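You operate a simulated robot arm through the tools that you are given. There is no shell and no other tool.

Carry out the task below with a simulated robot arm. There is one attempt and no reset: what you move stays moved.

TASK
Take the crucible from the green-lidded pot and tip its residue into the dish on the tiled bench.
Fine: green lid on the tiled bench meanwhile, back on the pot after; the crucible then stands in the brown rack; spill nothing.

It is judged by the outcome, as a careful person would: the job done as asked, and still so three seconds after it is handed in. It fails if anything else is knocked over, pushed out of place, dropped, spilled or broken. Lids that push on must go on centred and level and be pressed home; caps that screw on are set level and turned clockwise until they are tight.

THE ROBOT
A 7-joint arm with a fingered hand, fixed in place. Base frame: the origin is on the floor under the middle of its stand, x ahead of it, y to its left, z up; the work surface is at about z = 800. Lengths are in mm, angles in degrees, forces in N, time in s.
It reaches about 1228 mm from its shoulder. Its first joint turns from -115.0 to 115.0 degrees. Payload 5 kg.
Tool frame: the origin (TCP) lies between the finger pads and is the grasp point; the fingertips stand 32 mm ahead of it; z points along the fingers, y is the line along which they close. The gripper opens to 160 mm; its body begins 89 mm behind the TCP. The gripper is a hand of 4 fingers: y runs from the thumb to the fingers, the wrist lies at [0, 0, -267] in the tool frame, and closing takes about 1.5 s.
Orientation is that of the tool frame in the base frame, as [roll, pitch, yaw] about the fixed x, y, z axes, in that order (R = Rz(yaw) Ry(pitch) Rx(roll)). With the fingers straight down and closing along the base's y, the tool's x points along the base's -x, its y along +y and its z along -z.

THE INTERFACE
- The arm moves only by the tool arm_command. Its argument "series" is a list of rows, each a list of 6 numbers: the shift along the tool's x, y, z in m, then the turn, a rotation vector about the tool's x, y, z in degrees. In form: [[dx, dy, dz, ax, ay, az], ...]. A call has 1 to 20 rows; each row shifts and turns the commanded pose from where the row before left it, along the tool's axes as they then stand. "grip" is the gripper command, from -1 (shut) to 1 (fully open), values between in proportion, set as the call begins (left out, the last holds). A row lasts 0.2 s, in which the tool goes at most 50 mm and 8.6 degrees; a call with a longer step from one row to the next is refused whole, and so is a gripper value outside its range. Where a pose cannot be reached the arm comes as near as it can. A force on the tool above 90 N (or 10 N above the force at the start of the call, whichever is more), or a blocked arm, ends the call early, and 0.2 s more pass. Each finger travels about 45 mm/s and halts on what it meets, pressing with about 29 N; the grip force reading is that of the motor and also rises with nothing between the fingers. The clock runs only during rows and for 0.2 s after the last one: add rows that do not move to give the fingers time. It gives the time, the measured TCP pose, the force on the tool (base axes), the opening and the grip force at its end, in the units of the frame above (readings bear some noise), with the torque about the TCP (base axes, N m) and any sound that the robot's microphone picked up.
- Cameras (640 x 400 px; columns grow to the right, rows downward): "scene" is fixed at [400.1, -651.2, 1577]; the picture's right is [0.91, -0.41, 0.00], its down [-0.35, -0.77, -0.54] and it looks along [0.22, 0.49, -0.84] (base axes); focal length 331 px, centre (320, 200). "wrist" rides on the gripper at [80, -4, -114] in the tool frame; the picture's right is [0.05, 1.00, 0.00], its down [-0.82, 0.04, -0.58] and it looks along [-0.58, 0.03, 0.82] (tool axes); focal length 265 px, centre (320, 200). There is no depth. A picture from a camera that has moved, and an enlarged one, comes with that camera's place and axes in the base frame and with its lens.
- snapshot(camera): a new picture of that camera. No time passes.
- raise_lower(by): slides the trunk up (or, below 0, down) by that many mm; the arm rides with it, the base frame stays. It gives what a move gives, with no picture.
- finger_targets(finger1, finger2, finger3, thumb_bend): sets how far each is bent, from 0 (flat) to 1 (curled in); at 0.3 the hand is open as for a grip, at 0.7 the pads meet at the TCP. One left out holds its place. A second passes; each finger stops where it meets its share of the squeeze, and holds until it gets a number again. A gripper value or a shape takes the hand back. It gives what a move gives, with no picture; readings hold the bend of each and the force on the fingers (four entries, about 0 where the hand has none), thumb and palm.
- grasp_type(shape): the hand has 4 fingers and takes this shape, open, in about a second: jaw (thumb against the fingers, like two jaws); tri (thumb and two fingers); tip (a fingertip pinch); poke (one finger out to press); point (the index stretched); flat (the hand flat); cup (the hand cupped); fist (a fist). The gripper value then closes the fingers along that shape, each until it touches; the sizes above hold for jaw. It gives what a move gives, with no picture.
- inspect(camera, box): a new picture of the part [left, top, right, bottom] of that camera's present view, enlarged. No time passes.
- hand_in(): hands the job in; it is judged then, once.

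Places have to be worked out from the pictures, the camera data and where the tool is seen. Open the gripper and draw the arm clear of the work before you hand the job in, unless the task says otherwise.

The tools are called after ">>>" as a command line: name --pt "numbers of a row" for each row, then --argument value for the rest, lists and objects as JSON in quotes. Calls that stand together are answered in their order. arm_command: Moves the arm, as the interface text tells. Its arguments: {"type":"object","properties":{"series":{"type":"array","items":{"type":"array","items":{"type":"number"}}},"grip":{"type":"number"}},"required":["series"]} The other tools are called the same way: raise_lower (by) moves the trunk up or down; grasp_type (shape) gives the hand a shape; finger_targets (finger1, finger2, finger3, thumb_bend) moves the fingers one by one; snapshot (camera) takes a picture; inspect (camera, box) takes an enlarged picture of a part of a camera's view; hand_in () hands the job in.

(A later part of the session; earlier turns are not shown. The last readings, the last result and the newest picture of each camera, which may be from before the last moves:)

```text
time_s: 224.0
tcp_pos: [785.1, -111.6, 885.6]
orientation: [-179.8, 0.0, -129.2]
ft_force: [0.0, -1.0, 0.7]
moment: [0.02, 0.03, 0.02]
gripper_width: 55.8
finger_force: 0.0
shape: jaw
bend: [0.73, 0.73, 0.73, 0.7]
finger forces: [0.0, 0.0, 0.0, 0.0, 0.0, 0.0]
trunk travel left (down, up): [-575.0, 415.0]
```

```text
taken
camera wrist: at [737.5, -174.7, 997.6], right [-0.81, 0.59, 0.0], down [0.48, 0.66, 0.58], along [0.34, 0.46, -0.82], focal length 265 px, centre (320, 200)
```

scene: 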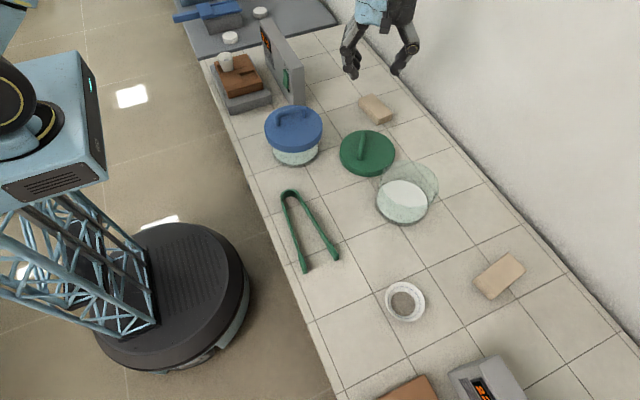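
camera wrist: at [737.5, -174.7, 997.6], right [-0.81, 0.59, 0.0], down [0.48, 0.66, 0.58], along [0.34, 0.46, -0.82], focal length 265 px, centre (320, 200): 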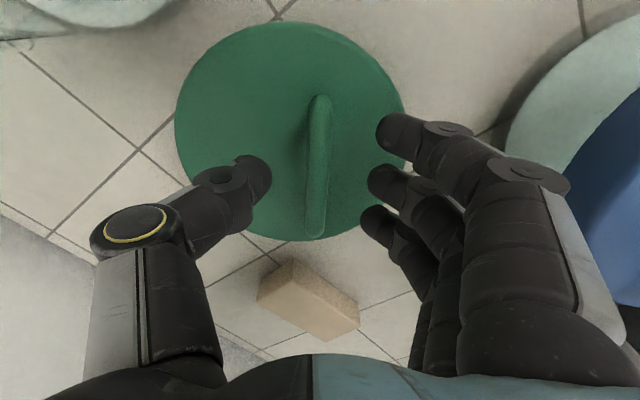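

Aligned. Lowering to 879 and closing on the bar in two stages.

>>> arm_command --pt "0 0 0.003 0 0 0" --pt "0 0 0.0035 0 0 0" --pt "0 0 0 0 0 0" --pt "0 0 0 0 0 0" --pt "0 0 0 0 0 0" --grip -0.75

>>> arm_command --pt "0 0 0 0 0 0" --pt "0 0 0 0 0 0" --pt "0 0 0 0 0 0" --pt "0 0 0 0 0 0" --pt "0 0 0 0 0 0" --grip -1

>>> snapshot --camera "wrist"

>>> inspect --camera "scene" --box '[310, 80, 450, 190]'

```text
time_s: 225.2
tcp_pos: [785.5, -112.1, 878.2]
orientation: [-179.8, -0.1, -129.2]
ft_force: [-0.5, 0.1, 0.0]
moment: [0.03, 0.03, -0.01]
gripper_width: 20.7
finger_force: 0.0
shape: jaw
bend: [0.72, 0.72, 0.72, 0.7]
finger forces: [0.0, 0.0, 0.1, 0.0, 0.0, 0.0]
trunk travel left (down, up): [-575.0, 415.0]
```

```text
time_s: 226.4
tcp_pos: [785.6, -109.7, 878.6]
orientation: [-179.9, 0.0, -129.3]
ft_force: [-0.5, -0.3, -0.2]
moment: [0.02, 0.03, -0.01]
gripper_width: 8.7
finger_force: 28.8
shape: jaw
bend: [0.71, 0.71, 0.71, 0.7]
finger forces: [8.4, 8.5, 8.6, 0.0, 25.7, 0.0]
trunk travel left (down, up): [-575.0, 415.0]
```

```text
taken
camera wrist: at [737.8, -174.6, 990.7], right [-0.81, 0.59, 0.0], down [0.48, 0.66, 0.58], along [0.34, 0.46, -0.82], focal length 265 px, centre (320, 200)
```

wrist: 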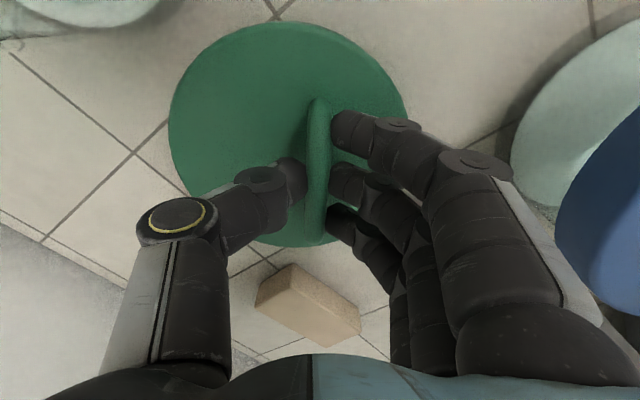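

```text
3.64 times, centred on (380, 135) of scene
camera zoom: at [400.1, -651.2, 1577.0], right [0.91, -0.41, 0.0], down [-0.35, -0.77, -0.54], along [0.22, 0.49, -0.84], focal length 1202 px, centre (102, 436)
```

zoom: 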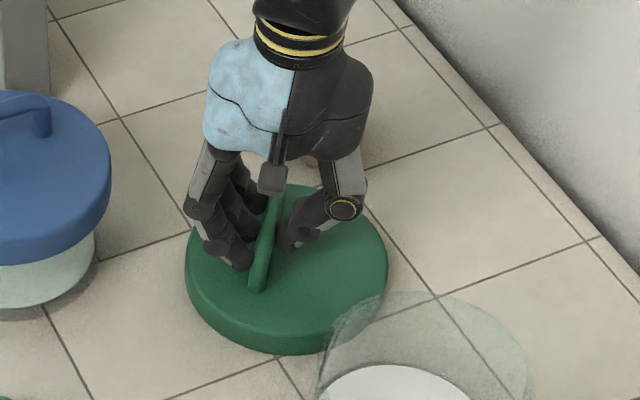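

Now it's a true pinch: all three fingers at 8.5 N against the thumb at 25.7 N, lid still level. Lifting.

>>> arm_command --pt "0 0 -0.004 0 0 0" --pt "0 0 -0.006 0 0 0" --pt "0 0 -0.01 0 0 0" --pt "0 0 -0.015 0 0 0" --pt "0 0 -0.02 0 0 0" --pt "0 0 -0.02 0 0 0" --pt "0 0 -0.02 0 0 0" --pt "0 0 -0.02 0 0 0" --pt "0 0 -0.015 0 0 0" --pt "0 0 -0.01 0 0 0" --pt "0 0 0 0 0 0"

>>> snapshot --camera "wrist"

>>> inspect --camera "scene" --box '[310, 60, 450, 170]'

```text
time_s: 228.8
tcp_pos: [785.4, -110.2, 1017.6]
orientation: [-179.7, 0.0, -129.2]
ft_force: [0.5, -0.6, -1.3]
moment: [0.03, 0.02, -0.01]
gripper_width: 8.4
finger_force: 28.6
shape: jaw
bend: [0.71, 0.71, 0.71, 0.7]
finger forces: [8.5, 8.5, 8.6, 0.0, 25.6, 0.0]
trunk travel left (down, up): [-575.0, 415.0]
```

```text
taken
camera wrist: at [737.6, -174.1, 1131.0], right [-0.81, 0.59, 0.0], down [0.48, 0.66, 0.58], along [0.34, 0.46, -0.82], focal length 265 px, centre (320, 200)
```

wrist: 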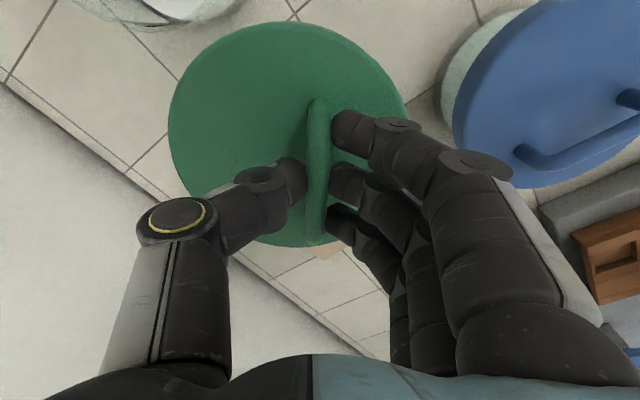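

```text
3.64 times, centred on (380, 115) of scene
camera zoom: at [400.1, -651.2, 1577.0], right [0.91, -0.41, 0.0], down [-0.35, -0.77, -0.54], along [0.22, 0.49, -0.84], focal length 1202 px, centre (102, 509)
```

zoom: 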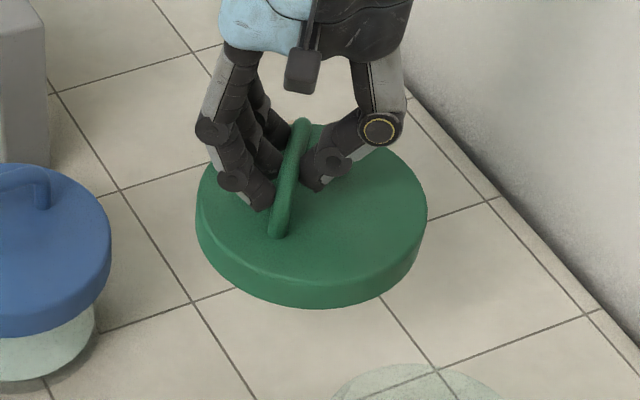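

The lid hangs level. I'll zoom in to find its centre relative to the hand before placing it on the jar.

>>> inspect --camera "wrist" --box '[150, 0, 430, 140]'

>>> inspect --camera "wrist" --box '[150, 120, 430, 260]'

>>> inspect --camera "scene" --box '[360, 140, 460, 240]'

```text
2.29 times, centred on (290, 70) of wrist
camera zoom: at [737.6, -174.1, 1131.0], right [-0.81, 0.59, 0.0], down [0.48, 0.66, 0.58], along [0.34, 0.46, -0.82], focal length 607 px, centre (389, 497)
```

zoom: 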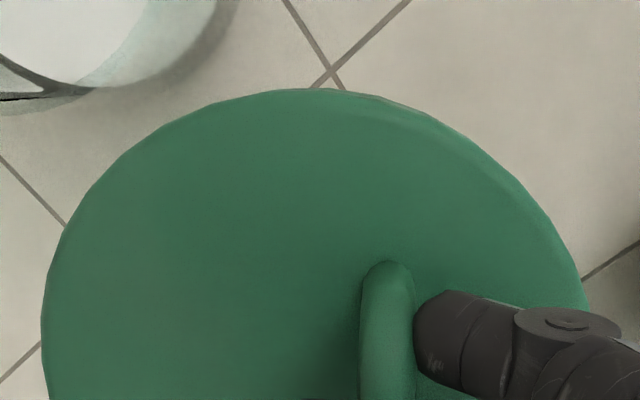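

```text
2.29 times, centred on (290, 190) of wrist
camera zoom: at [737.6, -174.1, 1131.0], right [-0.81, 0.59, 0.0], down [0.48, 0.66, 0.58], along [0.34, 0.46, -0.82], focal length 607 px, centre (389, 223)
```

zoom: 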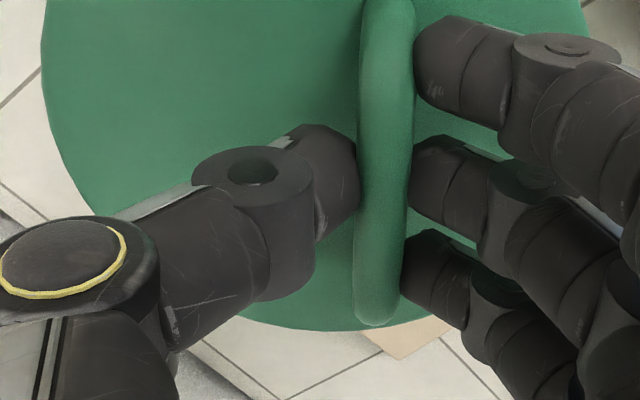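

```text
4.00 times, centred on (410, 190) of scene
camera zoom: at [400.1, -651.2, 1577.0], right [0.91, -0.41, 0.0], down [-0.35, -0.77, -0.54], along [0.22, 0.49, -0.84], focal length 1322 px, centre (-40, 240)
```

zoom: 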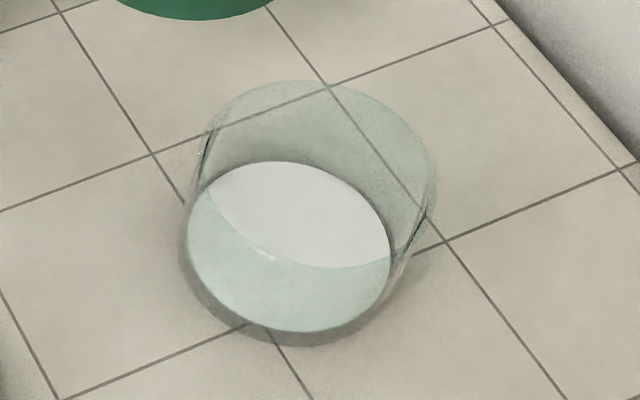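

The lid centre is at about (-5, -19) in the tool frame, and the jar centre is about (805,-300). I'll carry the lid over the jar.

>>> arm_command --pt "0.01 -0.0083 0 0 0 0" --pt "0.02 -0.01654 0 0 0 0" --pt "0.02 -0.01654 0 0 0 0" --pt "0.02 -0.01654 0 0 0 0" --pt "0.02 -0.01654 0 0 0 0" --pt "0.02 -0.01654 0 0 0 0" --pt "0.02 -0.01654 0 0 0 0" --pt "0.01 -0.0083 0 0 0 0" --pt "0 0 0 0 0 0" --pt "0 0 0 0 0 0"

>>> inspect --camera "scene" --box '[350, 110, 470, 230]'

>>> snapshot --camera "wrist"

```text
time_s: 231.0
tcp_pos: [787.4, -293.1, 1018.6]
orientation: [-179.8, -0.1, -129.3]
ft_force: [0.0, -0.2, -0.8]
moment: [0.01, 0.02, 0.01]
gripper_width: 8.2
finger_force: 28.8
shape: jaw
bend: [0.71, 0.71, 0.71, 0.7]
finger forces: [8.4, 8.4, 8.6, 0.0, 25.7, 0.0]
trunk travel left (down, up): [-575.0, 415.0]
```

```text
3.33 times, centred on (410, 170) of scene
camera zoom: at [400.1, -651.2, 1577.0], right [0.91, -0.41, 0.0], down [-0.35, -0.77, -0.54], along [0.22, 0.49, -0.84], focal length 1102 px, centre (20, 300)
```

zoom: 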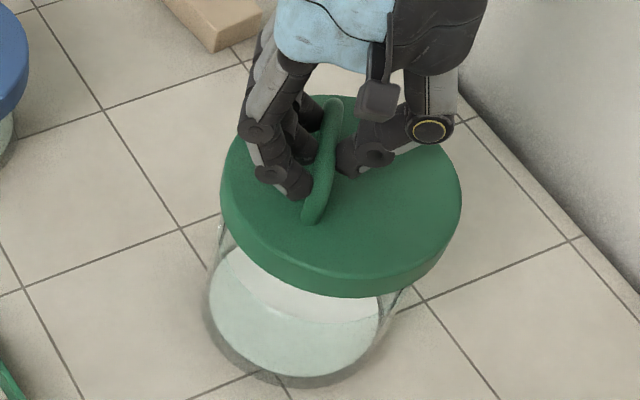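

```text
taken
camera wrist: at [739.2, -355.7, 1131.9], right [-0.81, 0.59, 0.0], down [0.48, 0.66, 0.58], along [0.34, 0.46, -0.82], focal length 265 px, centre (320, 200)
```

wrist: 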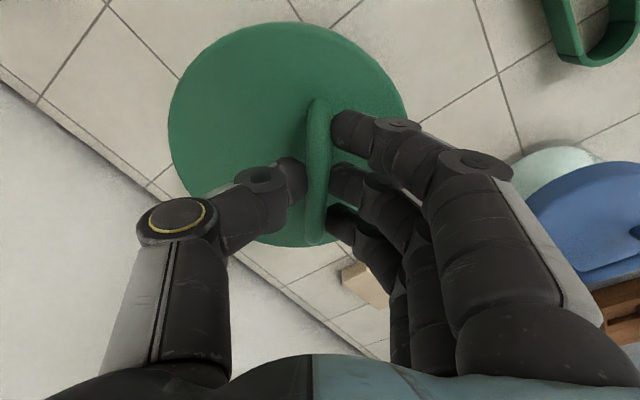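

The lid and jar look concentric to within a few millimetres. I'll lower to just above the rim, then proceed in small steps feeling for contact.

>>> arm_command --pt "0 0 0.01 0 0 0" --pt "0 0 0.01 0 0 0" --pt "0 0 0.01 0 0 0" --pt "0 0 0.006 0 0 0" --pt "0 0 0 0 0 0"

>>> inspect --camera "scene" --box '[350, 120, 470, 240]'

```text
time_s: 232.2
tcp_pos: [786.8, -292.0, 981.9]
orientation: [-179.9, 0.0, -129.4]
ft_force: [-0.1, 0.2, -1.1]
moment: [0.01, -0.02, 0.02]
gripper_width: 8.2
finger_force: 28.9
shape: jaw
bend: [0.71, 0.71, 0.71, 0.7]
finger forces: [8.3, 8.5, 8.5, 0.0, 25.7, 0.1]
trunk travel left (down, up): [-575.0, 415.0]
```

```text
3.33 times, centred on (410, 180) of scene
camera zoom: at [400.1, -651.2, 1577.0], right [0.91, -0.41, 0.0], down [-0.35, -0.77, -0.54], along [0.22, 0.49, -0.84], focal length 1102 px, centre (20, 267)
```

zoom: 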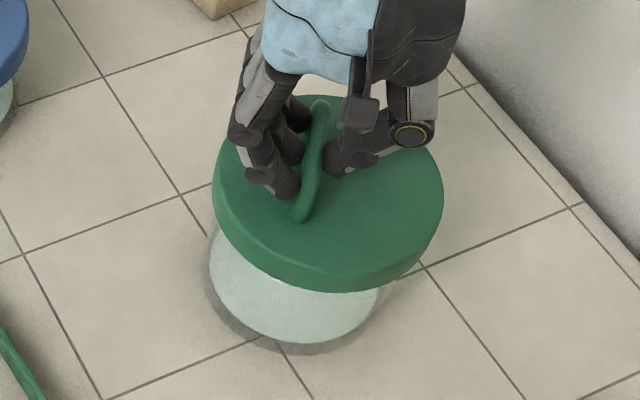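

Good. Lowering the skirt over the rim in small steps.

>>> arm_command --pt "0 0 0.003 0 0 0" --pt "0 0 0.003 0 0 0" --pt "0 0 0 0 0 0"

>>> arm_command --pt "0 0 0.002 0 0 0" --pt "0 0 0.002 0 0 0" --pt "0 0 0 0 0 0"

>>> arm_command --pt "0 0 0.002 0 0 0" --pt "0 0 0.002 0 0 0" --pt "0 0 0 0 0 0"

```text
time_s: 233.0
tcp_pos: [786.6, -291.8, 976.0]
orientation: [-179.9, 0.1, -129.3]
ft_force: [-0.2, -0.2, -2.3]
moment: [0.0, 0.03, -0.01]
gripper_width: 8.3
finger_force: 28.5
shape: jaw
bend: [0.71, 0.71, 0.71, 0.7]
finger forces: [8.4, 8.5, 8.6, 0.0, 25.7, 0.0]
trunk travel left (down, up): [-575.0, 415.0]
```

```text
time_s: 233.8
tcp_pos: [788.0, -291.2, 970.6]
orientation: [-179.9, -0.1, -129.2]
ft_force: [0.4, 0.4, -1.7]
moment: [0.01, 0.02, 0.0]
gripper_width: 8.2
finger_force: 28.6
shape: jaw
bend: [0.71, 0.71, 0.71, 0.7]
finger forces: [8.4, 8.5, 8.6, 0.1, 25.6, 0.0]
trunk travel left (down, up): [-575.0, 415.0]
```

```text
time_s: 234.6
tcp_pos: [787.9, -292.4, 968.2]
orientation: [-179.7, 0.1, -129.3]
ft_force: [-0.2, -0.6, -1.4]
moment: [-0.02, 0.03, -0.02]
gripper_width: 8.4
finger_force: 29.0
shape: jaw
bend: [0.71, 0.71, 0.71, 0.7]
finger forces: [8.3, 8.5, 8.6, 0.0, 25.7, 0.1]
trunk travel left (down, up): [-575.0, 415.0]
```

No contact at rim height, so the skirt is going around the rim freely. Continuing toward the seat at about 959.

>>> arm_command --pt "0 0 0.002 0 0 0" --pt "0 0 0.002 0 0 0" --pt "0 0 0 0 0 0"

>>> arm_command --pt "0 0 0.002 0 0 0" --pt "0 0 0.001 0 0 0" --pt "0 0 0 0 0 0"

>>> arm_command --pt "0 0 0.001 0 0 0" --pt "0 0 0.001 0 0 0" --pt "0 0 0 0 0 0"

>>> inspect --camera "scene" --box '[350, 130, 470, 240]'

```text
time_s: 235.4
tcp_pos: [786.7, -292.1, 964.0]
orientation: [-179.7, 0.0, -129.4]
ft_force: [-0.3, -0.1, -1.4]
moment: [0.02, -0.01, -0.01]
gripper_width: 8.3
finger_force: 29.1
shape: jaw
bend: [0.71, 0.71, 0.71, 0.7]
finger forces: [8.4, 8.5, 8.6, 0.1, 25.7, 0.0]
trunk travel left (down, up): [-575.0, 415.0]
```

```text
time_s: 236.2
tcp_pos: [786.2, -293.2, 960.7]
orientation: [-179.8, 0.0, -129.3]
ft_force: [-0.1, 0.8, -1.8]
moment: [-0.01, 0.02, 0.01]
gripper_width: 8.4
finger_force: 29.1
shape: jaw
bend: [0.71, 0.71, 0.71, 0.7]
finger forces: [8.5, 8.5, 8.6, 0.0, 25.7, 0.1]
trunk travel left (down, up): [-575.0, 415.0]
```

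```text
time_s: 237.0
tcp_pos: [786.8, -293.5, 959.1]
orientation: [-179.8, 0.0, -129.4]
ft_force: [0.2, 0.2, -1.9]
moment: [0.0, 0.07, 0.02]
gripper_width: 8.4
finger_force: 29.1
shape: jaw
bend: [0.71, 0.71, 0.71, 0.7]
finger forces: [8.4, 8.5, 8.6, 0.0, 25.7, 0.1]
trunk travel left (down, up): [-575.0, 415.0]
```

```text
3.64 times, centred on (410, 185) of scene
camera zoom: at [400.1, -651.2, 1577.0], right [0.91, -0.41, 0.0], down [-0.35, -0.77, -0.54], along [0.22, 0.49, -0.84], focal length 1202 px, centre (-7, 254)
```

zoom: 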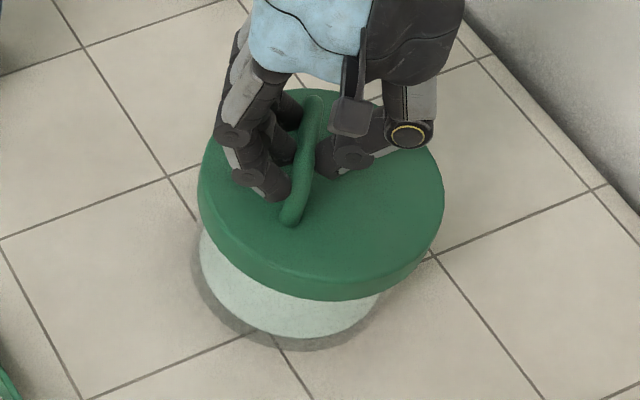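

Right at the expected seat height. Continuing in 1 mm steps.

>>> arm_command --pt "0 0 0.001 0 0 0" --pt "0 0 0 0 0 0"

>>> arm_command --pt "0 0 0.001 0 0 0" --pt "0 0 0 0 0 0"

>>> arm_command --pt "0 0 0.001 0 0 0" --pt "0 0 0 0 0 0"

```text
time_s: 237.6
tcp_pos: [785.9, -291.3, 958.3]
orientation: [-179.8, 0.0, -129.2]
ft_force: [-0.7, 0.2, -1.6]
moment: [0.04, 0.03, -0.03]
gripper_width: 8.3
finger_force: 29.1
shape: jaw
bend: [0.71, 0.71, 0.71, 0.7]
finger forces: [8.4, 8.5, 8.6, 0.0, 25.7, 0.0]
trunk travel left (down, up): [-575.0, 415.0]
```

```text
time_s: 238.2
tcp_pos: [786.9, -292.4, 956.5]
orientation: [-179.8, -0.1, -129.2]
ft_force: [0.3, -0.3, -1.3]
moment: [0.01, 0.07, 0.01]
gripper_width: 8.2
finger_force: 29.0
shape: jaw
bend: [0.71, 0.71, 0.71, 0.7]
finger forces: [8.4, 8.5, 8.6, 0.0, 25.7, 0.1]
trunk travel left (down, up): [-575.0, 415.0]
```

```text
time_s: 238.8
tcp_pos: [787.1, -292.5, 958.0]
orientation: [-179.8, 0.1, -129.3]
ft_force: [-0.4, 0.4, -1.1]
moment: [0.03, 0.05, 0.07]
gripper_width: 8.4
finger_force: 28.8
shape: jaw
bend: [0.71, 0.71, 0.71, 0.7]
finger forces: [8.6, 8.5, 8.6, 0.0, 25.9, 0.0]
trunk travel left (down, up): [-575.0, 415.0]
```

Continuing gently until I feel the seat.

>>> arm_command --pt "0 0 0.001 0 0 0" --pt "0 0 0 0 0 0"

>>> arm_command --pt "0 0 0.001 0 0 0" --pt "0 0 0 0 0 0"

>>> arm_command --pt "0 0 0.001 0 0 0" --pt "0 0 0 0 0 0"

>>> inspect --camera "scene" --box '[350, 130, 470, 240]'

```text
time_s: 239.4
tcp_pos: [786.7, -293.2, 955.7]
orientation: [-179.7, 0.0, -129.3]
ft_force: [-0.5, 0.1, 4.7]
moment: [0.0, 0.09, -0.05]
gripper_width: 8.6
finger_force: 29.5
shape: jaw
bend: [0.71, 0.71, 0.71, 0.7]
finger forces: [9.4, 8.7, 8.7, 0.0, 26.5, 0.0]
trunk travel left (down, up): [-575.0, 415.0]
```

```text
time_s: 240.0
tcp_pos: [786.7, -294.1, 955.3]
orientation: [-179.8, 0.0, -129.3]
ft_force: [0.0, 0.5, 11.6]
moment: [0.01, 0.09, -0.03]
gripper_width: 8.7
finger_force: 28.5
shape: jaw
bend: [0.71, 0.71, 0.71, 0.71]
finger forces: [10.4, 8.8, 8.8, 0.1, 28.6, 0.0]
trunk travel left (down, up): [-575.0, 415.0]
```

```text
time_s: 240.6
tcp_pos: [786.8, -293.2, 954.9]
orientation: [-179.6, 0.0, -129.3]
ft_force: [2.1, -0.7, 18.3]
moment: [-0.05, 0.04, -0.05]
gripper_width: 8.9
finger_force: 29.2
shape: jaw
bend: [0.71, 0.71, 0.71, 0.71]
finger forces: [11.1, 8.8, 8.8, 0.0, 31.1, 0.0]
trunk travel left (down, up): [-575.0, 415.0]
```

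```text
3.64 times, centred on (410, 185) of scene
camera zoom: at [400.1, -651.2, 1577.0], right [0.91, -0.41, 0.0], down [-0.35, -0.77, -0.54], along [0.22, 0.49, -0.84], focal length 1202 px, centre (-7, 254)
```

zoom: 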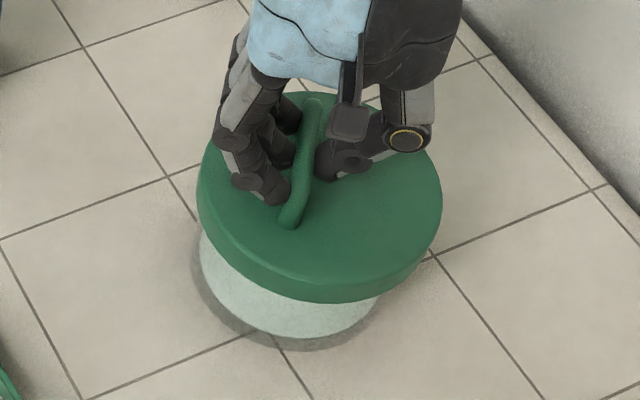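

The lid is seated (18 N, almost no torque) and centred on the jar. I'll ease off, then open the fingers.

>>> arm_command --pt "0 0 -0.002 0 0 0" --pt "0 0 0 0 0 0"

>>> arm_command --pt "0 0 0 0 0 0" --pt "0 0 0 0 0 0" --pt "0 0 0 0 0 0" --pt "0 0 0 0 0 0" --pt "0 0 0 0 0 0" --grip -0.6

>>> arm_command --pt "0 0 -0.01 0 0 0" --pt "0 0 -0.02 0 0 0" --pt "0 0 -0.02 0 0 0" --pt "0 0 -0.02 0 0 0" --pt "0 0 0 0 0 0" --grip -0.2

>>> snapshot --camera "wrist"

>>> inspect --camera "scene" --box '[350, 130, 470, 240]'

```text
time_s: 241.2
tcp_pos: [786.2, -292.5, 955.1]
orientation: [-179.9, 0.0, -129.2]
ft_force: [2.5, -1.5, 7.2]
moment: [-0.05, 0.03, -0.03]
gripper_width: 8.8
finger_force: 28.3
shape: jaw
bend: [0.71, 0.71, 0.71, 0.71]
finger forces: [9.9, 8.8, 9.1, 0.0, 31.7, 0.0]
trunk travel left (down, up): [-575.0, 415.0]
```

```text
time_s: 242.4
tcp_pos: [786.8, -292.2, 954.8]
orientation: [-179.8, 0.1, -129.3]
ft_force: [0.2, 0.3, -0.1]
moment: [0.01, 0.0, -0.02]
gripper_width: 31.7
finger_force: 0.1
shape: jaw
bend: [0.73, 0.73, 0.73, 0.7]
finger forces: [0.0, 0.0, 0.0, 0.0, 0.1, 0.0]
trunk travel left (down, up): [-575.0, 415.0]
```

```text
time_s: 243.6
tcp_pos: [786.6, -292.4, 1024.5]
orientation: [-179.8, 0.0, -129.1]
ft_force: [-0.3, -0.8, -0.7]
moment: [0.01, -0.01, -0.01]
gripper_width: 63.3
finger_force: 0.1
shape: jaw
bend: [0.73, 0.73, 0.73, 0.7]
finger forces: [0.1, 0.0, 0.0, 0.0, 0.0, 0.1]
trunk travel left (down, up): [-575.0, 415.0]
```

```text
taken
camera wrist: at [738.7, -355.8, 1138.3], right [-0.81, 0.59, 0.0], down [0.48, 0.66, 0.58], along [0.34, 0.46, -0.82], focal length 265 px, centre (320, 200)
```

wrist: 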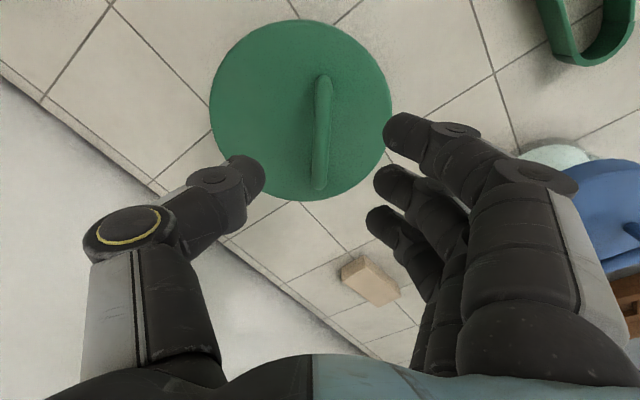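

```text
3.64 times, centred on (410, 185) of scene
camera zoom: at [400.1, -651.2, 1577.0], right [0.91, -0.41, 0.0], down [-0.35, -0.77, -0.54], along [0.22, 0.49, -0.84], focal length 1202 px, centre (-7, 254)
```

zoom: 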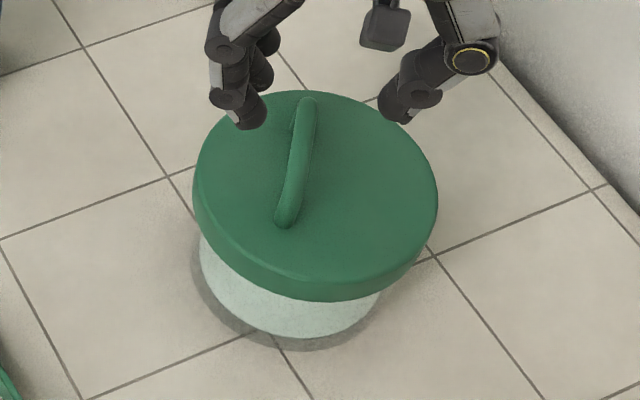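

The lid is released. I'll compare with the very first view of the closed pot to check the lid's height and level.

>>> inspect --camera "scene" --box '[340, 120, 500, 220]'

>>> inspect --camera "scene" --box '[360, 150, 460, 230]'

```text
4.00 times, centred on (420, 170) of scene
camera zoom: at [400.1, -651.2, 1577.0], right [0.91, -0.41, 0.0], down [-0.35, -0.77, -0.54], along [0.22, 0.49, -0.84], focal length 1322 px, centre (-80, 320)
```

zoom: 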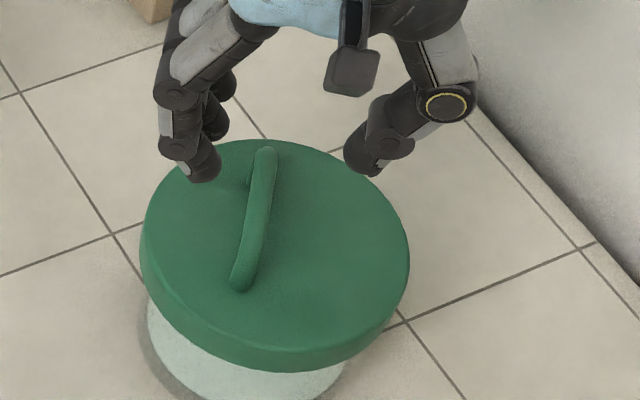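

```text
5.00 times, centred on (410, 190) of scene
camera zoom: at [400.1, -651.2, 1577.0], right [0.91, -0.41, 0.0], down [-0.35, -0.77, -0.54], along [0.22, 0.49, -0.84], focal length 1653 px, centre (-130, 250)
```

zoom: 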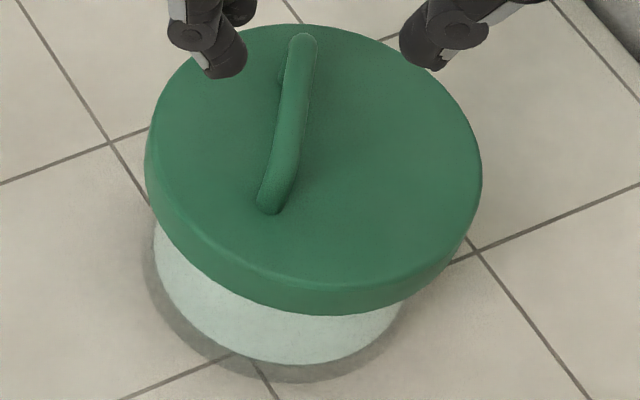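

The lid looks level and seated. I'll verify its height by touching its top with the fingertips, as at the start (contact was at TCP z≈940 with this opening).

>>> arm_command --pt "0 0 0.02 0 0 0" --pt "0 0 0.02 0 0 0" --pt "0 0 0.02 0 0 0" --pt "0 0 0.012 0 0 0" --pt "0 0 0 0 0 0"

>>> arm_command --pt "0 0 0.004 0 0 0" --pt "0 0 0 0 0 0"

>>> arm_command --pt "0 0 0.003 0 0 0" --pt "0 0 0 0 0 0"

```text
time_s: 244.8
tcp_pos: [787.0, -293.6, 954.0]
orientation: [-179.8, 0.0, -129.3]
ft_force: [-0.3, -0.4, 0.3]
moment: [0.0, -0.04, -0.03]
gripper_width: 63.4
finger_force: 0.0
shape: jaw
bend: [0.73, 0.73, 0.73, 0.7]
finger forces: [0.0, 0.0, 0.1, 0.0, 0.0, 0.1]
trunk travel left (down, up): [-575.0, 415.0]
```

```text
time_s: 245.4
tcp_pos: [786.3, -293.1, 949.7]
orientation: [-179.8, 0.0, -129.3]
ft_force: [-0.2, 0.2, 0.5]
moment: [0.01, -0.03, -0.03]
gripper_width: 63.1
finger_force: 0.1
shape: jaw
bend: [0.73, 0.73, 0.73, 0.7]
finger forces: [0.0, 0.0, 0.1, 0.1, 0.1, 0.1]
trunk travel left (down, up): [-575.0, 415.0]
```

```text
time_s: 246.0
tcp_pos: [786.4, -292.2, 947.2]
orientation: [-179.8, 0.0, -129.2]
ft_force: [0.2, -0.3, -0.2]
moment: [0.0, -0.02, -0.02]
gripper_width: 63.3
finger_force: 0.1
shape: jaw
bend: [0.73, 0.73, 0.73, 0.7]
finger forces: [0.1, 0.0, 0.1, 0.0, 0.1, 0.0]
trunk travel left (down, up): [-575.0, 415.0]
```

Free down to 947; the old reference contact was about 940. Continuing in small steps.

>>> arm_command --pt "0 0 0.003 0 0 0" --pt "0 0 0 0 0 0"

>>> arm_command --pt "0 0 0.002 0 0 0" --pt "0 0 0 0 0 0"

>>> arm_command --pt "0 0 0.002 0 0 0" --pt "0 0 0 0 0 0"

```text
time_s: 246.6
tcp_pos: [787.8, -292.7, 943.7]
orientation: [-179.8, 0.0, -129.2]
ft_force: [0.1, 0.0, -0.4]
moment: [0.02, 0.0, -0.02]
gripper_width: 63.2
finger_force: 0.0
shape: jaw
bend: [0.73, 0.73, 0.73, 0.7]
finger forces: [0.0, 0.1, 0.0, 0.0, 0.0, 0.0]
trunk travel left (down, up): [-575.0, 415.0]
```

```text
time_s: 247.2
tcp_pos: [787.0, -293.2, 941.1]
orientation: [-179.8, 0.0, -129.4]
ft_force: [-0.7, 0.6, -0.2]
moment: [-0.02, -0.03, 0.0]
gripper_width: 63.3
finger_force: 0.1
shape: jaw
bend: [0.73, 0.73, 0.73, 0.7]
finger forces: [0.0, 0.1, 0.0, 0.1, 0.0, 0.0]
trunk travel left (down, up): [-575.0, 415.0]
```

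```text
time_s: 247.8
tcp_pos: [788.1, -292.2, 940.4]
orientation: [-179.8, 0.0, -129.3]
ft_force: [0.4, -0.6, 0.3]
moment: [0.01, -0.02, 0.0]
gripper_width: 63.5
finger_force: 0.1
shape: jaw
bend: [0.73, 0.73, 0.73, 0.7]
finger forces: [0.1, 0.1, 0.0, 0.0, 0.0, 0.0]
trunk travel left (down, up): [-575.0, 415.0]
```

No contact at 940, so the lid is at least as low as it was originally. A couple more millimetres to confirm.

>>> arm_command --pt "0 0 0.0015 0 0 0" --pt "0 0 0 0 0 0"

>>> arm_command --pt "0 0 0.0015 0 0 0" --pt "0 0 0 0 0 0"

>>> arm_command --pt "0 0 0.0015 0 0 0" --pt "0 0 0 0 0 0"

```text
time_s: 248.4
tcp_pos: [787.4, -291.7, 937.8]
orientation: [-179.9, 0.0, -129.2]
ft_force: [-0.7, -0.5, 6.3]
moment: [0.19, 0.22, -0.03]
gripper_width: 63.4
finger_force: 0.1
shape: jaw
bend: [0.73, 0.73, 0.73, 0.7]
finger forces: [2.2, 2.2, 2.2, 0.1, 0.0, 0.0]
trunk travel left (down, up): [-575.0, 415.0]
```

```text
time_s: 249.0
tcp_pos: [787.0, -292.1, 938.4]
orientation: [-179.7, 0.0, -129.3]
ft_force: [-0.2, 0.2, 16.9]
moment: [0.47, 0.62, 0.02]
gripper_width: 63.4
finger_force: 0.1
shape: jaw
bend: [0.74, 0.74, 0.74, 0.7]
finger forces: [5.9, 5.9, 5.7, 0.1, 0.1, 0.0]
trunk travel left (down, up): [-575.0, 415.0]
```

```text
time_s: 249.6
tcp_pos: [786.1, -291.4, 938.6]
orientation: [-179.6, 0.0, -129.2]
ft_force: [-1.6, 1.2, 30.6]
moment: [0.74, 0.89, 0.01]
gripper_width: 64.0
finger_force: 0.0
shape: jaw
bend: [0.74, 0.74, 0.74, 0.7]
finger forces: [9.9, 9.6, 9.5, 0.0, 2.1, 0.1]
trunk travel left (down, up): [-575.0, 415.0]
```

Contact at about 938.5, the same height as originally, with equal load on all three fingers, so the lid is level and fully home (pressed with 30 N). I'll rise clear and open the hand.

>>> arm_command --pt "0 0 -0.01 0 0 0" --pt "0 0 -0.02 0 0 0" --pt "0 0 -0.035 0 0 0" --pt "0 0 -0.04 0 0 0" --pt "0 0 -0.045 0 0 0" --pt "0 0 -0.045 0 0 0" --pt "0 0 0 0 0 0"

>>> inspect --camera "scene" --box '[340, 120, 500, 220]'

>>> snapshot --camera "wrist"

```text
time_s: 251.2
tcp_pos: [788.1, -291.4, 1129.8]
orientation: [-179.8, 0.0, -129.3]
ft_force: [-0.5, -0.4, 0.0]
moment: [-0.01, 0.0, 0.01]
gripper_width: 63.6
finger_force: 0.1
shape: jaw
bend: [0.73, 0.73, 0.73, 0.7]
finger forces: [0.1, 0.1, 0.1, 0.0, 0.1, 0.0]
trunk travel left (down, up): [-575.0, 415.0]
```

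```text
4.00 times, centred on (420, 170) of scene
camera zoom: at [400.1, -651.2, 1577.0], right [0.91, -0.41, 0.0], down [-0.35, -0.77, -0.54], along [0.22, 0.49, -0.84], focal length 1322 px, centre (-80, 320)
```

zoom: 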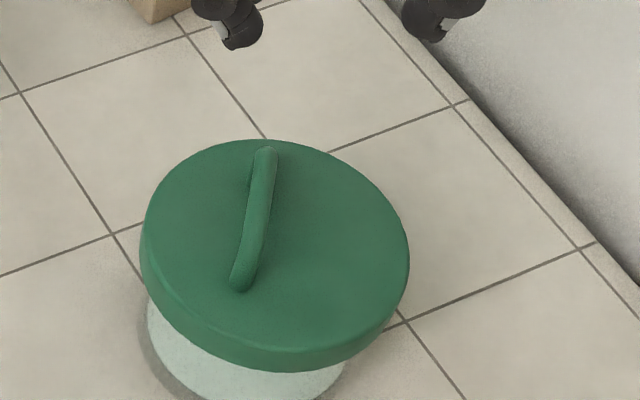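

```text
taken
camera wrist: at [738.8, -355.3, 1243.3], right [-0.81, 0.59, 0.0], down [0.48, 0.66, 0.58], along [0.34, 0.46, -0.82], focal length 265 px, centre (320, 200)
```

wrist: 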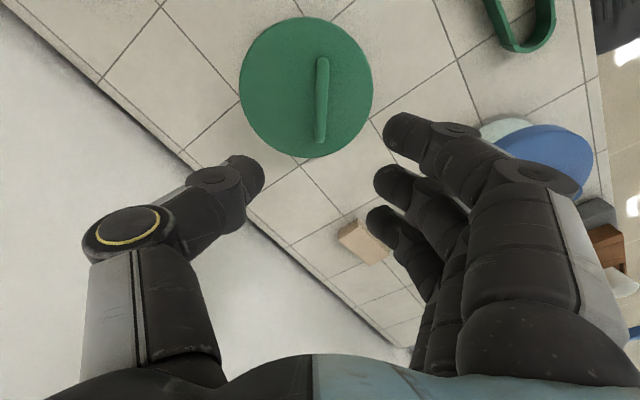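

The lid looks right from above. To confirm it's centred on the jar I'll take a low side view with the wrist camera, from the front-right side.

>>> arm_command --pt "0.0322 -0.0038 0 0 0 0" --pt "0.0322 -0.0038 0 0 0 0" --pt "0.0322 -0.0038 0 0 0 0" --pt "0.0322 -0.0038 0 0 0 0" --pt "0.0322 -0.0038 0 0 0 0" --pt "0 0 0 0 -8 0" --pt "0 0 0 0 -8 0" --pt "0 0 0 0 -8 0" --pt "0 0 0 0 -8 0" --pt "0 0 0 0 -8 0" --pt "0.0188 0 0.0224 0 0 0" --pt "0.0188 0 0.0224 0 0 0" --pt "0.0188 0 0.0224 0 0 0" --pt "0.0188 0 0.0224 0 0 0" --pt "0.0188 0 0.0224 0 0 0" --pt "0 0 0 0 0 0"

>>> snapshot --camera "wrist"

>>> snapshot --camera "scene"

```text
time_s: 254.6
tcp_pos: [698.2, -429.1, 984.0]
orientation: [-179.8, 40.0, -129.1]
ft_force: [0.2, -0.3, 1.4]
moment: [-0.03, 0.0, -0.04]
gripper_width: 63.8
finger_force: 0.1
shape: jaw
bend: [0.73, 0.73, 0.73, 0.7]
finger forces: [0.0, 0.0, 0.0, 0.0, 0.1, 0.0]
trunk travel left (down, up): [-575.0, 415.0]
```

```text
taken
camera wrist: at [616.6, -534.9, 1017.7], right [-0.8, 0.6, -0.04], down [0.13, 0.22, 0.97], along [0.59, 0.77, -0.25], focal length 265 px, centre (320, 200)
```

wrist: 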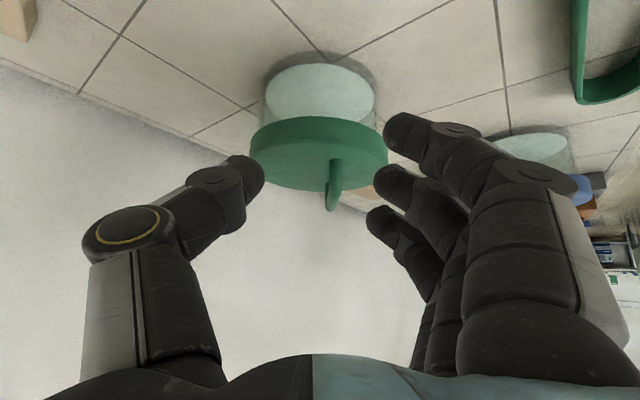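

```text
taken
```

scene: 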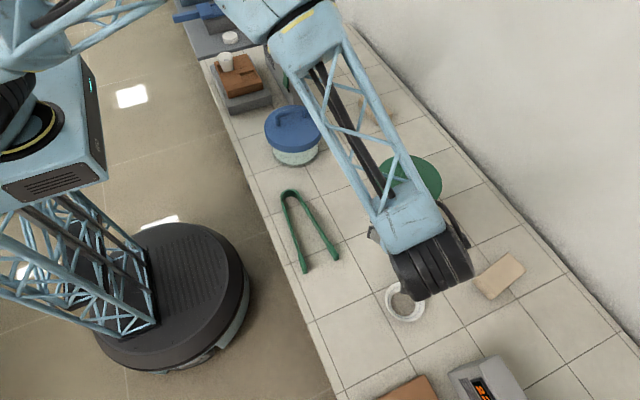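

Now I can see the jar and lid from the side. Zooming in to compare the lid's overhang on either side.

>>> inspect --camera "wrist" --box '[230, 40, 410, 220]'

>>> inspect --camera "scene" --box '[375, 275, 435, 325]'

>>> inspect --camera "scene" --box '[205, 40, 285, 110]'

```text
2.22 times, centred on (320, 130) of wrist
camera zoom: at [616.6, -534.9, 1017.7], right [-0.8, 0.6, -0.04], down [0.13, 0.22, 0.97], along [0.59, 0.77, -0.25], focal length 590 px, centre (320, 356)
```

zoom: 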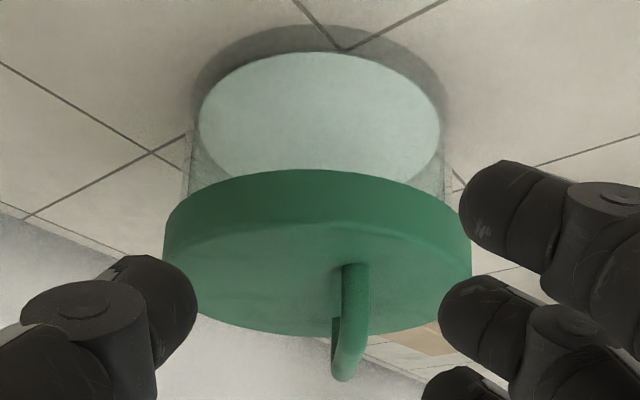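

```text
8.00 times, centred on (405, 300) of scene
camera zoom: at [400.1, -651.2, 1577.0], right [0.91, -0.41, 0.0], down [-0.35, -0.77, -0.54], along [0.22, 0.49, -0.84], focal length 2645 px, centre (-360, -600)
```

zoom: 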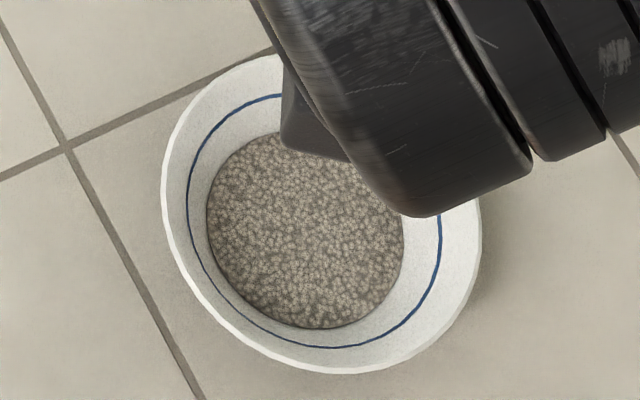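

```text
5.71 times, centred on (245, 75) of scene
camera zoom: at [400.1, -651.2, 1577.0], right [0.91, -0.41, 0.0], down [-0.35, -0.77, -0.54], along [0.22, 0.49, -0.84], focal length 1889 px, centre (749, 914)
```

zoom: 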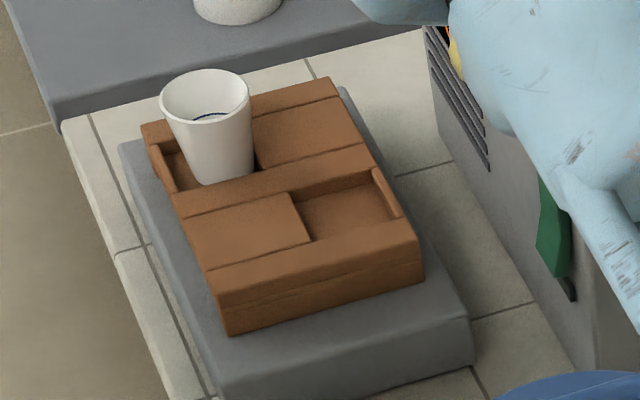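

The overhang is even to within about 1.5 mm in this direction and the lid is level. I'll take a second side view from roughly perpendicular (robot side) to check the other axis.

>>> arm_command --pt "-0.0257 0 -0.0306 0 0 0" --pt "-0.0257 0 -0.0306 0 0 0" --pt "-0.0257 0 -0.0306 0 0 0" --pt "0 0 0 0 8 0" --pt "0 0 0 0 8 0" --pt "0 0 0 0 8 0" --pt "0 0 0 0 8 0" --pt "0 0 0 0 8 0" --pt "-0.0274 0.0266 0 0 0 0" --pt "-0.0274 0.0266 0 0 0 0" --pt "-0.0274 0.0266 0 0 0 0" --pt "-0.0274 0.0266 0 0 0 0" --pt "-0.0274 0.0266 0 0 0 0" --pt "-0.0274 0.0266 0 0 0 0" --pt "0 0 0 0 0 0"

>>> arm_command --pt "0 0 0 0 0 8.1" --pt "0 0 0 0 0 8.1" --pt "0 0 0 0 0 8.1" --pt "0 0 0 0 0 8.1" --pt "0 0 0 0 0 8.1" --pt "0 0 0 0 0 8.1" --pt "0 0 0 0 0 8.1" --pt "0 0 0 0 0 8.1" --pt "0 0 0 0 0 8.1" --pt "0 0 0 0 0 8.1" --pt "0 0 0 0 0 8.0" --pt "0 0 0 0 -8 0" --pt "0 0 0 0 -8 0" --pt "0 0 0 0 -8 0" --pt "0 0 0 0 -8 0" --pt "0 0 0 0 -8 0" --pt "0 0 0 0 0 0"

>>> snapshot --camera "wrist"

>>> snapshot --camera "scene"

```text
time_s: 257.8
tcp_pos: [679.0, -200.7, 1103.3]
orientation: [-179.8, 0.0, -129.2]
ft_force: [0.6, -0.2, 0.4]
moment: [-0.02, -0.02, 0.05]
gripper_width: 63.6
finger_force: 0.0
shape: jaw
bend: [0.73, 0.73, 0.73, 0.7]
finger forces: [0.0, 0.0, 0.1, 0.0, 0.1, 0.0]
trunk travel left (down, up): [-575.0, 415.0]
```

```text
time_s: 261.4
tcp_pos: [679.1, -200.6, 1102.9]
orientation: [-179.9, 40.2, 141.6]
ft_force: [-0.2, 0.2, -0.2]
moment: [-0.02, -0.04, -0.02]
gripper_width: 63.9
finger_force: 0.0
shape: jaw
bend: [0.73, 0.73, 0.73, 0.7]
finger forces: [0.0, 0.0, 0.1, 0.1, 0.0, 0.1]
trunk travel left (down, up): [-575.0, 415.0]
```

```text
taken
camera wrist: at [570.7, -119.2, 1137.4], right [0.59, 0.81, -0.03], down [0.22, -0.12, 0.97], along [0.78, -0.58, -0.25], focal length 265 px, centre (320, 200)
```

wrist: 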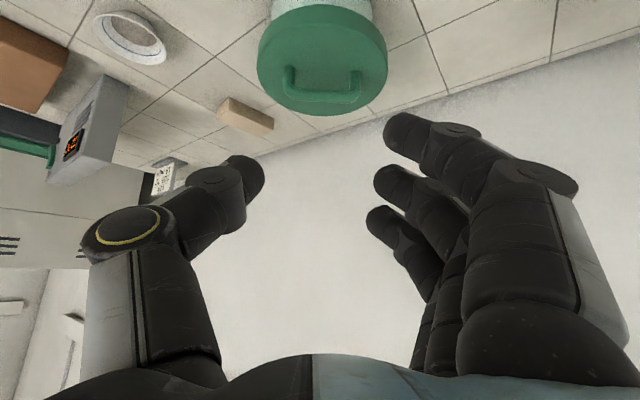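

```text
taken
```

scene: 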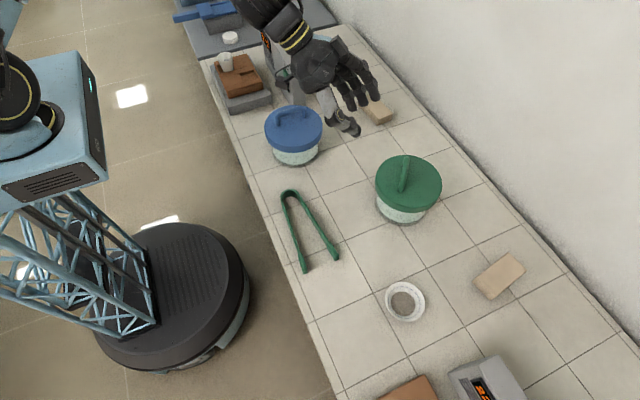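

Lowering about 100 mm for the side view.

>>> arm_command --pt "0.016 0 0.0191 0 0 0" --pt "0.016 0 0.0191 0 0 0" --pt "0.016 0 0.0191 0 0 0" --pt "0.016 0 0.0191 0 0 0" --pt "0 0 0 0 0 0"

>>> inspect --camera "wrist" --box '[230, 20, 410, 200]'

```text
time_s: 262.6
tcp_pos: [679.7, -201.6, 1003.6]
orientation: [-179.9, 40.2, 141.7]
ft_force: [0.3, 0.1, 0.3]
moment: [-0.04, 0.0, 0.02]
gripper_width: 63.8
finger_force: 0.0
shape: jaw
bend: [0.73, 0.73, 0.73, 0.7]
finger forces: [0.0, 0.1, 0.0, 0.1, 0.0, 0.0]
trunk travel left (down, up): [-575.0, 415.0]
```

```text
2.22 times, centred on (320, 110) of wrist
camera zoom: at [571.4, -120.2, 1037.9], right [0.59, 0.81, -0.03], down [0.22, -0.12, 0.97], along [0.78, -0.58, -0.25], focal length 590 px, centre (320, 400)
```

zoom: 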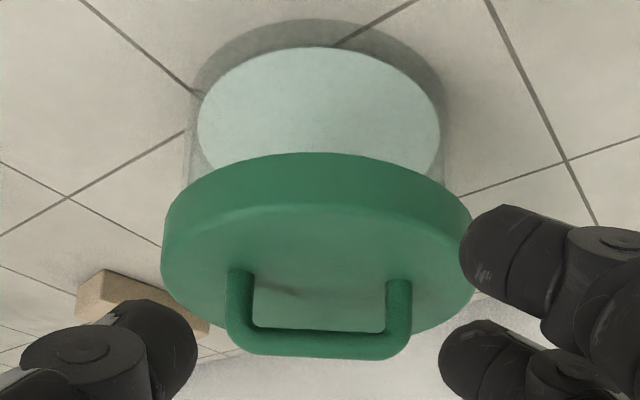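

The lid is centred to within about 1 mm in both directions and level. Now I'll draw the arm up and clear, level the hand and open the gripper.

>>> arm_command --pt "-0.0193 0 -0.023 0 0 0" --pt "-0.0193 0 -0.023 0 0 0" --pt "-0.0193 0 -0.023 0 0 0" --pt "-0.0193 0 -0.023 0 0 0" --pt "-0.0193 0 -0.023 0 0 0" --pt "0 0 0 0 8 0" --pt "0 0 0 0 8 0" --pt "0 0 0 0 8 0" --pt "0 0 0 0 8 0" --pt "0 0 0 0 8 0" --pt "0.03 0 0 0 0 0" --pt "0.03 0 0 0 0 0" --pt "0.03 0 0 0 0 0" --pt "0 0 0 0 0 0" --pt "0 0 0 0 0 0" --grip 1

>>> snapshot --camera "scene"

>>> inspect --camera "scene" --box '[205, 40, 285, 110]'

>>> inspect --camera "scene" --box '[340, 250, 500, 350]'

>>> inspect --camera "scene" --box '[340, 120, 500, 220]'

```text
time_s: 265.8
tcp_pos: [609.4, -144.6, 1153.6]
orientation: [-180.0, 0.1, 141.7]
ft_force: [0.3, 1.1, -0.9]
moment: [-0.02, -0.01, 0.02]
gripper_width: 160.2
finger_force: 0.0
shape: jaw
bend: [0.3, 0.3, 0.3, 0.3]
finger forces: [0.0, 0.0, 0.1, 0.0, 0.0, 0.0]
trunk travel left (down, up): [-575.0, 415.0]
```

```text
taken
```

scene: 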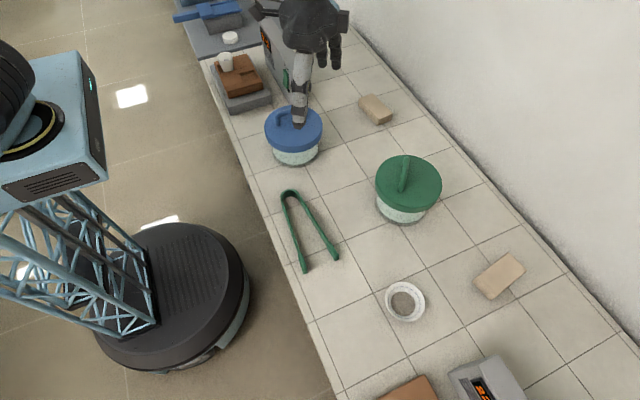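

```text
5.71 times, centred on (245, 75) of scene
camera zoom: at [400.1, -651.2, 1577.0], right [0.91, -0.41, 0.0], down [-0.35, -0.77, -0.54], along [0.22, 0.49, -0.84], focal length 1889 px, centre (749, 914)
```

zoom: 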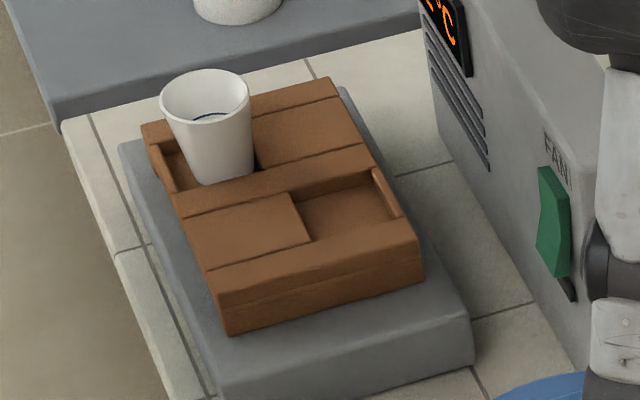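

```text
4.00 times, centred on (420, 300) of scene
camera zoom: at [400.1, -651.2, 1577.0], right [0.91, -0.41, 0.0], down [-0.35, -0.77, -0.54], along [0.22, 0.49, -0.84], focal length 1322 px, centre (-80, -200)
```

zoom: 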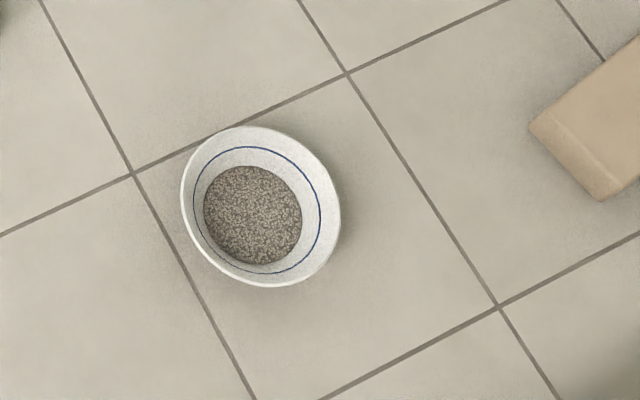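

```text
4.00 times, centred on (420, 170) of scene
camera zoom: at [400.1, -651.2, 1577.0], right [0.91, -0.41, 0.0], down [-0.35, -0.77, -0.54], along [0.22, 0.49, -0.84], focal length 1322 px, centre (-80, 320)
```

zoom: 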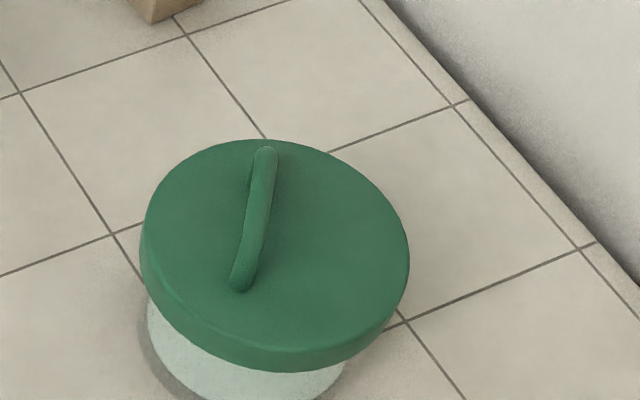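

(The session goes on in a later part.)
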